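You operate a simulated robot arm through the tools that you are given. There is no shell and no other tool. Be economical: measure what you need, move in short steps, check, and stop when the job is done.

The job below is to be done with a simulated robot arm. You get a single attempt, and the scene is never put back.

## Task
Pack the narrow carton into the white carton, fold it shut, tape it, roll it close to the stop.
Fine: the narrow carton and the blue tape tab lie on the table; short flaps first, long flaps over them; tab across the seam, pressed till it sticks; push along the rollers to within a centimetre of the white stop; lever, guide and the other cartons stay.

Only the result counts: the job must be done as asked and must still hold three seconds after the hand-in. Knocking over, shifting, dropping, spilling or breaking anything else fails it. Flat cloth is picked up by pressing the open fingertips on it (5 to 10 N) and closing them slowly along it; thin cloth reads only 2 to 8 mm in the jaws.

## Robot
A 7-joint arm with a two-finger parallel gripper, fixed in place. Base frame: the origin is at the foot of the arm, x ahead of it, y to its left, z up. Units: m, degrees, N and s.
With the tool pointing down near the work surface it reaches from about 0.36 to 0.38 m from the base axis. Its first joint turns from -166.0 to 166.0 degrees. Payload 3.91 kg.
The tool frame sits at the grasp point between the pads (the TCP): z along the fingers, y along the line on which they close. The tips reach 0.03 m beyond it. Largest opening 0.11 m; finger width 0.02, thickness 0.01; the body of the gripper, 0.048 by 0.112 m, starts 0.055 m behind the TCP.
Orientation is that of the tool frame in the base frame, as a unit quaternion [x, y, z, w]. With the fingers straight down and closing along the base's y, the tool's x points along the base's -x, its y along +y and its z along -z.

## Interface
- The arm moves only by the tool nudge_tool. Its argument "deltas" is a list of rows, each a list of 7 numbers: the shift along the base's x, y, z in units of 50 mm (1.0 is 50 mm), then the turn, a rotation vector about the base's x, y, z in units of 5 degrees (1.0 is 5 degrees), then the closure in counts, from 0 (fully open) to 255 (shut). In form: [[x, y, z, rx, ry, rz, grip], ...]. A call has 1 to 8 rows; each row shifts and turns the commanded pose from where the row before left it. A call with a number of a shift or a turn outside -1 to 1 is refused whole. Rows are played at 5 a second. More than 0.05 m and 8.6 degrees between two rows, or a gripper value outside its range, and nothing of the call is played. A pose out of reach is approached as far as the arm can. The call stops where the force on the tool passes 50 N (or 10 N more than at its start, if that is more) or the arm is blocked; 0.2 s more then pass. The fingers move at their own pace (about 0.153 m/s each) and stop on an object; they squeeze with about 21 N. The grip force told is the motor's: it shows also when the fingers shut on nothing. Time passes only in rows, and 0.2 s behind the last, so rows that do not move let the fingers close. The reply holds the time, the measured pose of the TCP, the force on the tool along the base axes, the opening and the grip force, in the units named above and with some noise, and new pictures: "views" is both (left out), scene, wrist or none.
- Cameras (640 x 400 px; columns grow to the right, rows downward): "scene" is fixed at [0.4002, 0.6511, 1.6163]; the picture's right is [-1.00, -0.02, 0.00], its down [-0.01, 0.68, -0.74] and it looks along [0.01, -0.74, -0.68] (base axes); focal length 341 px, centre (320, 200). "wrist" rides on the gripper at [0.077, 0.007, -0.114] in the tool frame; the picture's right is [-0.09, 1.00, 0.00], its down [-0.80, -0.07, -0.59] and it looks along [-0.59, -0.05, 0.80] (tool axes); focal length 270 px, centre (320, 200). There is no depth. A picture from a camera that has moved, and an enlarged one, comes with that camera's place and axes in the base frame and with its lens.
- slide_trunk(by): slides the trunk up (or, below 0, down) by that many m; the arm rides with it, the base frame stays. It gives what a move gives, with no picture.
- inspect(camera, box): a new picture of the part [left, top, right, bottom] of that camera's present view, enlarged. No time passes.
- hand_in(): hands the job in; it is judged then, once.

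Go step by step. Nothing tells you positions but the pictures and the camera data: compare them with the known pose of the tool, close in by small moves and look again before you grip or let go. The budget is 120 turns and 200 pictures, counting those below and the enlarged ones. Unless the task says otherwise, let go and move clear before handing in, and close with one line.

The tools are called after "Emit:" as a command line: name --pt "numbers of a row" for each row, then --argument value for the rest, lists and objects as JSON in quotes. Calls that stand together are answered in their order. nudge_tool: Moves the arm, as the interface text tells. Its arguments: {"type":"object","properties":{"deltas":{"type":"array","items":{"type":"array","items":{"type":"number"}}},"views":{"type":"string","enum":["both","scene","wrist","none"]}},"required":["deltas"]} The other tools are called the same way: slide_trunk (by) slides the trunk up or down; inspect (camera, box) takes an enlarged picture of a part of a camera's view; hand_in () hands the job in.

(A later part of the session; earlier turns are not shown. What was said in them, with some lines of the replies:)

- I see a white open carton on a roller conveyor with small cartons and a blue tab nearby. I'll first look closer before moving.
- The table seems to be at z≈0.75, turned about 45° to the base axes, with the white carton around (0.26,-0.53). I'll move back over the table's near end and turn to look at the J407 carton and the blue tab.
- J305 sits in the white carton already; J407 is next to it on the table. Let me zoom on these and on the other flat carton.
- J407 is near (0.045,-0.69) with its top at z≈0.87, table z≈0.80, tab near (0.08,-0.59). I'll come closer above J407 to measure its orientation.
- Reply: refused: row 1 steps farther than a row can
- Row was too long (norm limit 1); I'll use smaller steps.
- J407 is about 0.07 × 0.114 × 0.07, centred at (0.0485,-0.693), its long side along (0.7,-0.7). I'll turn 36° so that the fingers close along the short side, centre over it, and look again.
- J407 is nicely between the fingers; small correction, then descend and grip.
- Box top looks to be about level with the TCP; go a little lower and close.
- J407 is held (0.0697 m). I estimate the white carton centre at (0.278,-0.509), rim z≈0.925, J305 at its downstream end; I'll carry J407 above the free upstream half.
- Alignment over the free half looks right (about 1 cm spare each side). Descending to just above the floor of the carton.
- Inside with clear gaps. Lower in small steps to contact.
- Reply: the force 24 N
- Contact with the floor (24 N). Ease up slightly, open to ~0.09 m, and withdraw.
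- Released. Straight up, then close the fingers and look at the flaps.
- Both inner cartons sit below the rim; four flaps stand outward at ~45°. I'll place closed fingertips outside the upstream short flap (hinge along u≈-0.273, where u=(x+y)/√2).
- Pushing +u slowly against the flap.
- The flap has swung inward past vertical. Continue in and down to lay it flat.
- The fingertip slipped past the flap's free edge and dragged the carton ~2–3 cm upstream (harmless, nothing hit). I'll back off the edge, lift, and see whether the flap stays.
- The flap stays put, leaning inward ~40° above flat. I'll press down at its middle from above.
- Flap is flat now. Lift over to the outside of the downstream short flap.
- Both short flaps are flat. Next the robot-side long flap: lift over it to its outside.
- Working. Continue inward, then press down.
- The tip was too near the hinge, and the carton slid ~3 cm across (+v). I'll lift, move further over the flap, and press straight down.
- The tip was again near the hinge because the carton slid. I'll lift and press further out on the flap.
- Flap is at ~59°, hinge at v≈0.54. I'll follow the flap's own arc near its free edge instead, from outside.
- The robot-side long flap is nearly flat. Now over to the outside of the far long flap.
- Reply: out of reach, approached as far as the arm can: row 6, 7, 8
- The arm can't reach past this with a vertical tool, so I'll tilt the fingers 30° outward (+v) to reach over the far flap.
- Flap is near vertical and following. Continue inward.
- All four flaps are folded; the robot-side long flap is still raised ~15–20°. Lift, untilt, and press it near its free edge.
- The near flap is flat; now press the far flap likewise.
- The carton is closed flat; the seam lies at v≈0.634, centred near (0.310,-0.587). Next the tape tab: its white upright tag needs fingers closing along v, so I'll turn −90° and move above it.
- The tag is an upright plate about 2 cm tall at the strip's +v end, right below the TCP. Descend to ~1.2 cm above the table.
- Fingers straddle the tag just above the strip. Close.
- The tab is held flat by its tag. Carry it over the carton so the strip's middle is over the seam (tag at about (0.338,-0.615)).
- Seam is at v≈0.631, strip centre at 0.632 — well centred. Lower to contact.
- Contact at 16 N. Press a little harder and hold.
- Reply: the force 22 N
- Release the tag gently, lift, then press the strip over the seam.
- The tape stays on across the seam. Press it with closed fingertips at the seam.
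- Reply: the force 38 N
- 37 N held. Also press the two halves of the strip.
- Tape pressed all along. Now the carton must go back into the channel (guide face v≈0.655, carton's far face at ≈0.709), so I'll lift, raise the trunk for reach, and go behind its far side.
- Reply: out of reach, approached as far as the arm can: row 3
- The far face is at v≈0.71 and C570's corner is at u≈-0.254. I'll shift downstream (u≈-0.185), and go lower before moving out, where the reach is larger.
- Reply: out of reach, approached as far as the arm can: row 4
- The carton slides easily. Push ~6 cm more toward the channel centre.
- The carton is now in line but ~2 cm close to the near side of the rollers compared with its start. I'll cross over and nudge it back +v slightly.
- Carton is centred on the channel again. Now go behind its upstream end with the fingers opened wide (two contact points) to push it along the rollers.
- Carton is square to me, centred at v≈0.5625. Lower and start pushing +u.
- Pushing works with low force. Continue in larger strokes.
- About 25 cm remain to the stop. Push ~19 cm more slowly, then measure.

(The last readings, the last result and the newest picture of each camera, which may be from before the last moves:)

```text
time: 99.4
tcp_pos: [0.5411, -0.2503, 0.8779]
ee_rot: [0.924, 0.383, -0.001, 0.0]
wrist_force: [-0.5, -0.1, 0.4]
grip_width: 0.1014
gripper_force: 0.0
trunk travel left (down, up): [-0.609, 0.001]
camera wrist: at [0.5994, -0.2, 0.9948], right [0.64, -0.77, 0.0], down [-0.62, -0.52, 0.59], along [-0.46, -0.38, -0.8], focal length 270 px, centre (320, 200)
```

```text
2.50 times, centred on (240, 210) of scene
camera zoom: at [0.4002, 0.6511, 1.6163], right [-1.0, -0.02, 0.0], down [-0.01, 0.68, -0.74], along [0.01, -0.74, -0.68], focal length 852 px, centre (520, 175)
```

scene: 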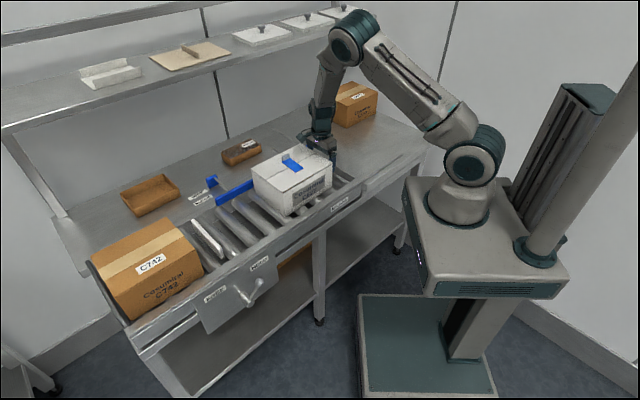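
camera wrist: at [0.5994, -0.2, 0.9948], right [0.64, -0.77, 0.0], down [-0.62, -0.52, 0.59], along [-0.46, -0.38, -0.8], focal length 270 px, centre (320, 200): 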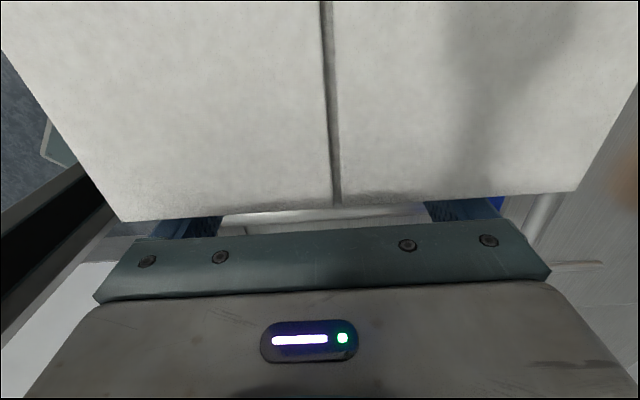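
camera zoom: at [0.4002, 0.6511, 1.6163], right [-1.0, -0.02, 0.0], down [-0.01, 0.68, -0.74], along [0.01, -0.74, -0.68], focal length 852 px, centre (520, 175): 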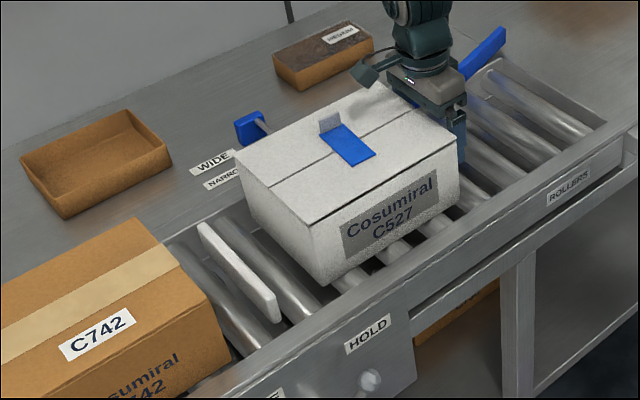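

Remaining gap ≈6 cm. Push 4 cm more and measure closely.

Emit:
nudge_tool --pt "0.2 0.2 0 0 0 0 20" --pt "0.2 0.2 0 0 0 0 20" --pt "0.16 0.16 0 0 0 0 20" --pt "0 0 0 0 0 0 20" --views "wrist"

Emit:
inspect --camera "scene" --box '[190, 190, 290, 260]'

```text
time: 100.4
tcp_pos: [0.5685, -0.2222, 0.8776]
ee_rot: [0.924, 0.383, 0.001, 0.001]
wrist_force: [-0.1, -0.1, -0.4]
grip_width: 0.1014
gripper_force: 0.0
trunk travel left (down, up): [-0.609, 0.001]
camera wrist: at [0.627, -0.1724, 0.9939], right [0.64, -0.77, 0.0], down [-0.62, -0.52, 0.59], along [-0.46, -0.38, -0.8], focal length 270 px, centre (320, 200)
```

wrist: 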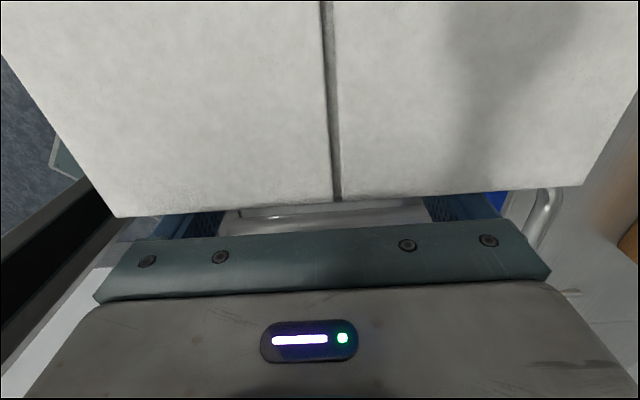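

```text
5.71 times, centred on (240, 225) of scene
camera zoom: at [0.4002, 0.6511, 1.6163], right [-1.0, -0.02, 0.0], down [-0.01, 0.68, -0.74], along [0.01, -0.74, -0.68], focal length 1948 px, centre (777, 57)
```

zoom: 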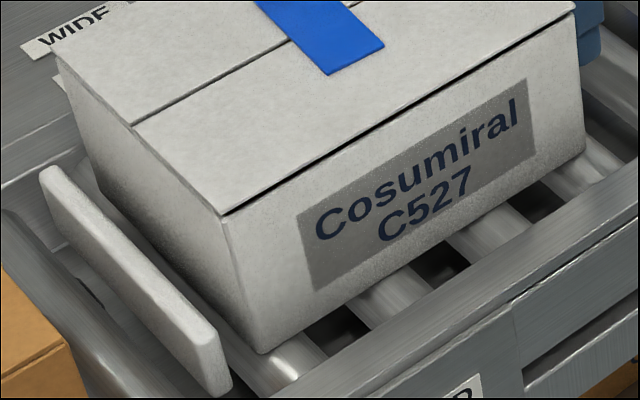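

Gap is now about 2 cm. Nudge 1 cm.

Emit:
nudge_tool --pt "0.08 0.08 0 0 0 0 20" --pt "0.08 0.08 0 0 0 0 20" --pt "0 0 0 0 0 0 20" --views "none"

Emit:
inspect --camera "scene" --box '[190, 200, 260, 250]'

```text
time: 101.2
tcp_pos: [0.5768, -0.2157, 0.876]
ee_rot: [0.924, 0.383, -0.001, 0.0]
wrist_force: [0.7, 0.6, -0.4]
grip_width: 0.1014
gripper_force: 0.1
trunk travel left (down, up): [-0.609, 0.001]
```

```text
8.00 times, centred on (225, 225) of scene
camera zoom: at [0.4002, 0.6511, 1.6163], right [-1.0, -0.02, 0.0], down [-0.01, 0.68, -0.74], along [0.01, -0.74, -0.68], focal length 2727 px, centre (1080, 0)
```

zoom: 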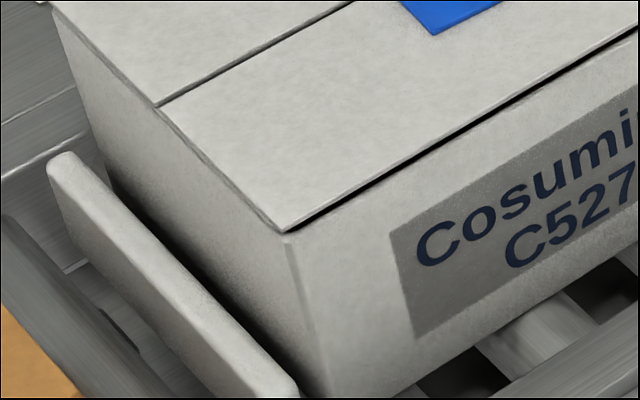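

Emit:
inspect --camera "scene" --box '[195, 215, 265, 265]'

```text
8.00 times, centred on (230, 240) of scene
camera zoom: at [0.4002, 0.6511, 1.6163], right [-1.0, -0.02, 0.0], down [-0.01, 0.68, -0.74], along [0.01, -0.74, -0.68], focal length 2727 px, centre (1040, -120)
```

zoom: 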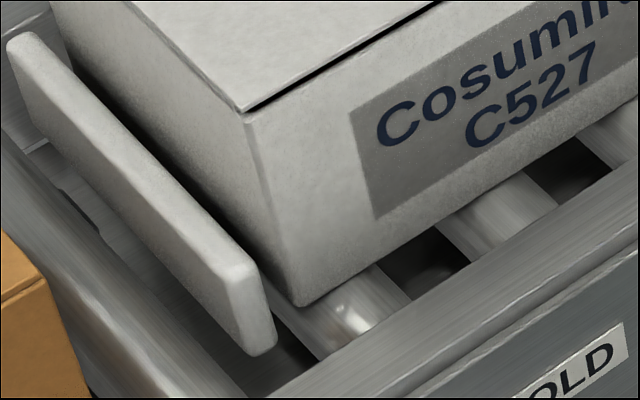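

Gap ≈1.6 cm by measurement. Push 8 mm more, then look from above.

Emit:
nudge_tool --pt "0.06 0.06 0 0 0 0 20" --pt "0.055 0.055 0 0 0 0 20" --pt "0 0 0 0 0 0 20" --pt "0 0 0 0 0 0 20" --views "none"

Emit:
inspect --camera "scene" --box '[195, 215, 265, 265]'

```text
time: 102.2
tcp_pos: [0.5824, -0.2095, 0.8771]
ee_rot: [0.924, 0.383, 0.0, 0.0]
wrist_force: [0.7, -0.3, -0.1]
grip_width: 0.1011
gripper_force: 0.0
trunk travel left (down, up): [-0.609, 0.001]
```

```text
8.00 times, centred on (230, 240) of scene
camera zoom: at [0.4002, 0.6511, 1.6163], right [-1.0, -0.02, 0.0], down [-0.01, 0.68, -0.74], along [0.01, -0.74, -0.68], focal length 2727 px, centre (1040, -120)
```

zoom: 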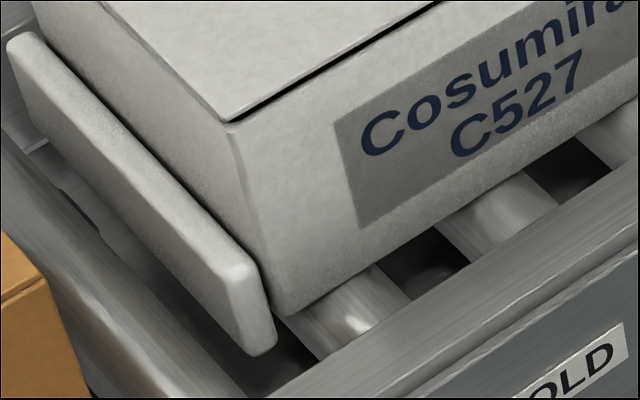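

Emit:
nudge_tool --pt "0.06 0.06 0 0 0 0 20" --pt "0 0 0 0 0 0 20" --pt "0 0 0 0 0 0 20" --views "none"

Emit:
inspect --camera "scene" --box '[195, 215, 265, 265]'

```text
time: 103.0
tcp_pos: [0.5853, -0.207, 0.8778]
ee_rot: [0.924, 0.382, 0.0, 0.0]
wrist_force: [-8.1, -7.9, 1.4]
grip_width: 0.1015
gripper_force: 0.1
trunk travel left (down, up): [-0.609, 0.001]
```

```text
8.00 times, centred on (230, 240) of scene
camera zoom: at [0.4002, 0.6511, 1.6163], right [-1.0, -0.02, 0.0], down [-0.01, 0.68, -0.74], along [0.01, -0.74, -0.68], focal length 2727 px, centre (1040, -120)
```

zoom: 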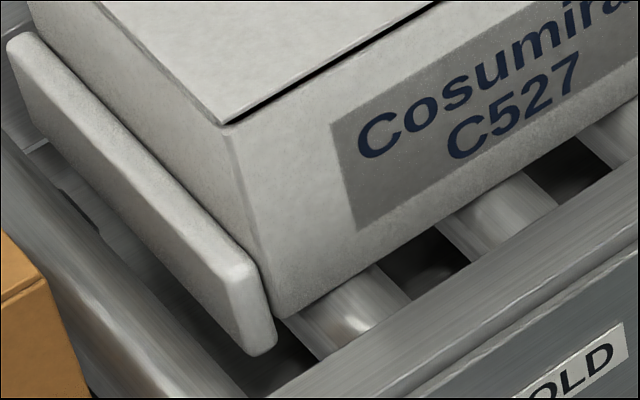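

An 11 N reaction means the carton has met the stop, which didn't move. Back off, lift clear and check.

Emit:
nudge_tool --pt "-0.1 -0.1 0 0 0 0 20" --pt "-0.28 -0.28 0 0 0 0 20" --pt "-0.28 -0.28 0 0 0 0 20" --pt "0 0 0.8 0 0 0 20" --pt "0 0 0.9 0 0 0 20" --pt "0 0 0.9 0 0 0 20" --pt "0 0 0.9 0 0 0 20" --pt "0 0 0.9 0 0 0 20" --views "both"

Emit:
inspect --camera "scene" --box '[180, 140, 320, 260]'

Emit:
inspect --camera "scene" --box '[195, 215, 265, 265]'

```text
time: 104.8
tcp_pos: [0.5541, -0.2395, 1.0974]
ee_rot: [0.924, 0.382, -0.001, 0.0]
wrist_force: [-0.1, -0.4, 0.6]
grip_width: 0.1016
gripper_force: 0.1
trunk travel left (down, up): [-0.609, 0.001]
camera wrist: at [0.6115, -0.1888, 1.214], right [0.64, -0.77, 0.0], down [-0.62, -0.52, 0.59], along [-0.46, -0.38, -0.8], focal length 270 px, centre (320, 200)
```

scene: 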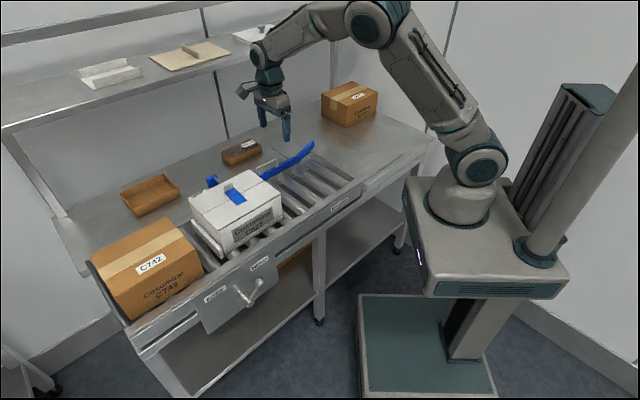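
wrist: 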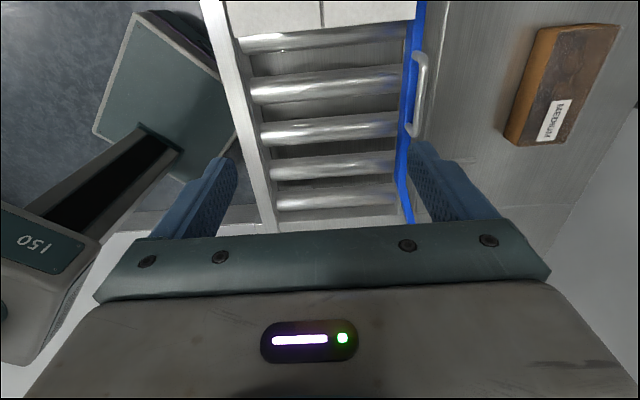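

```text
3.33 times, centred on (250, 200) of scene
camera zoom: at [0.4002, 0.6511, 1.6163], right [-1.0, -0.02, 0.0], down [-0.01, 0.68, -0.74], along [0.01, -0.74, -0.68], focal length 1136 px, centre (553, 200)
```

zoom: 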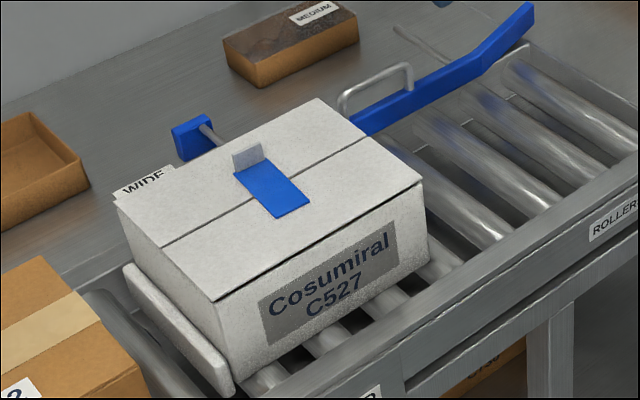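

```text
8.00 times, centred on (230, 240) of scene
camera zoom: at [0.4002, 0.6511, 1.6163], right [-1.0, -0.02, 0.0], down [-0.01, 0.68, -0.74], along [0.01, -0.74, -0.68], focal length 2727 px, centre (1040, -120)
```

zoom: 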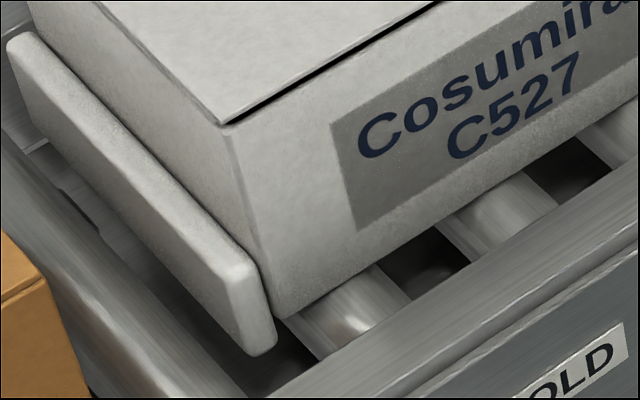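

The carton stands closed and taped against the stop, and the guide, lever and other cartons are in place. The arm is clear, so I'm handing in.

Emit:
hand_in

```text
The job is handed in.
```

J407, which I took to be the narrow carton, is packed in the white carton, which is folded shut (short flaps first), taped across the seam and rolled up against the white stop.
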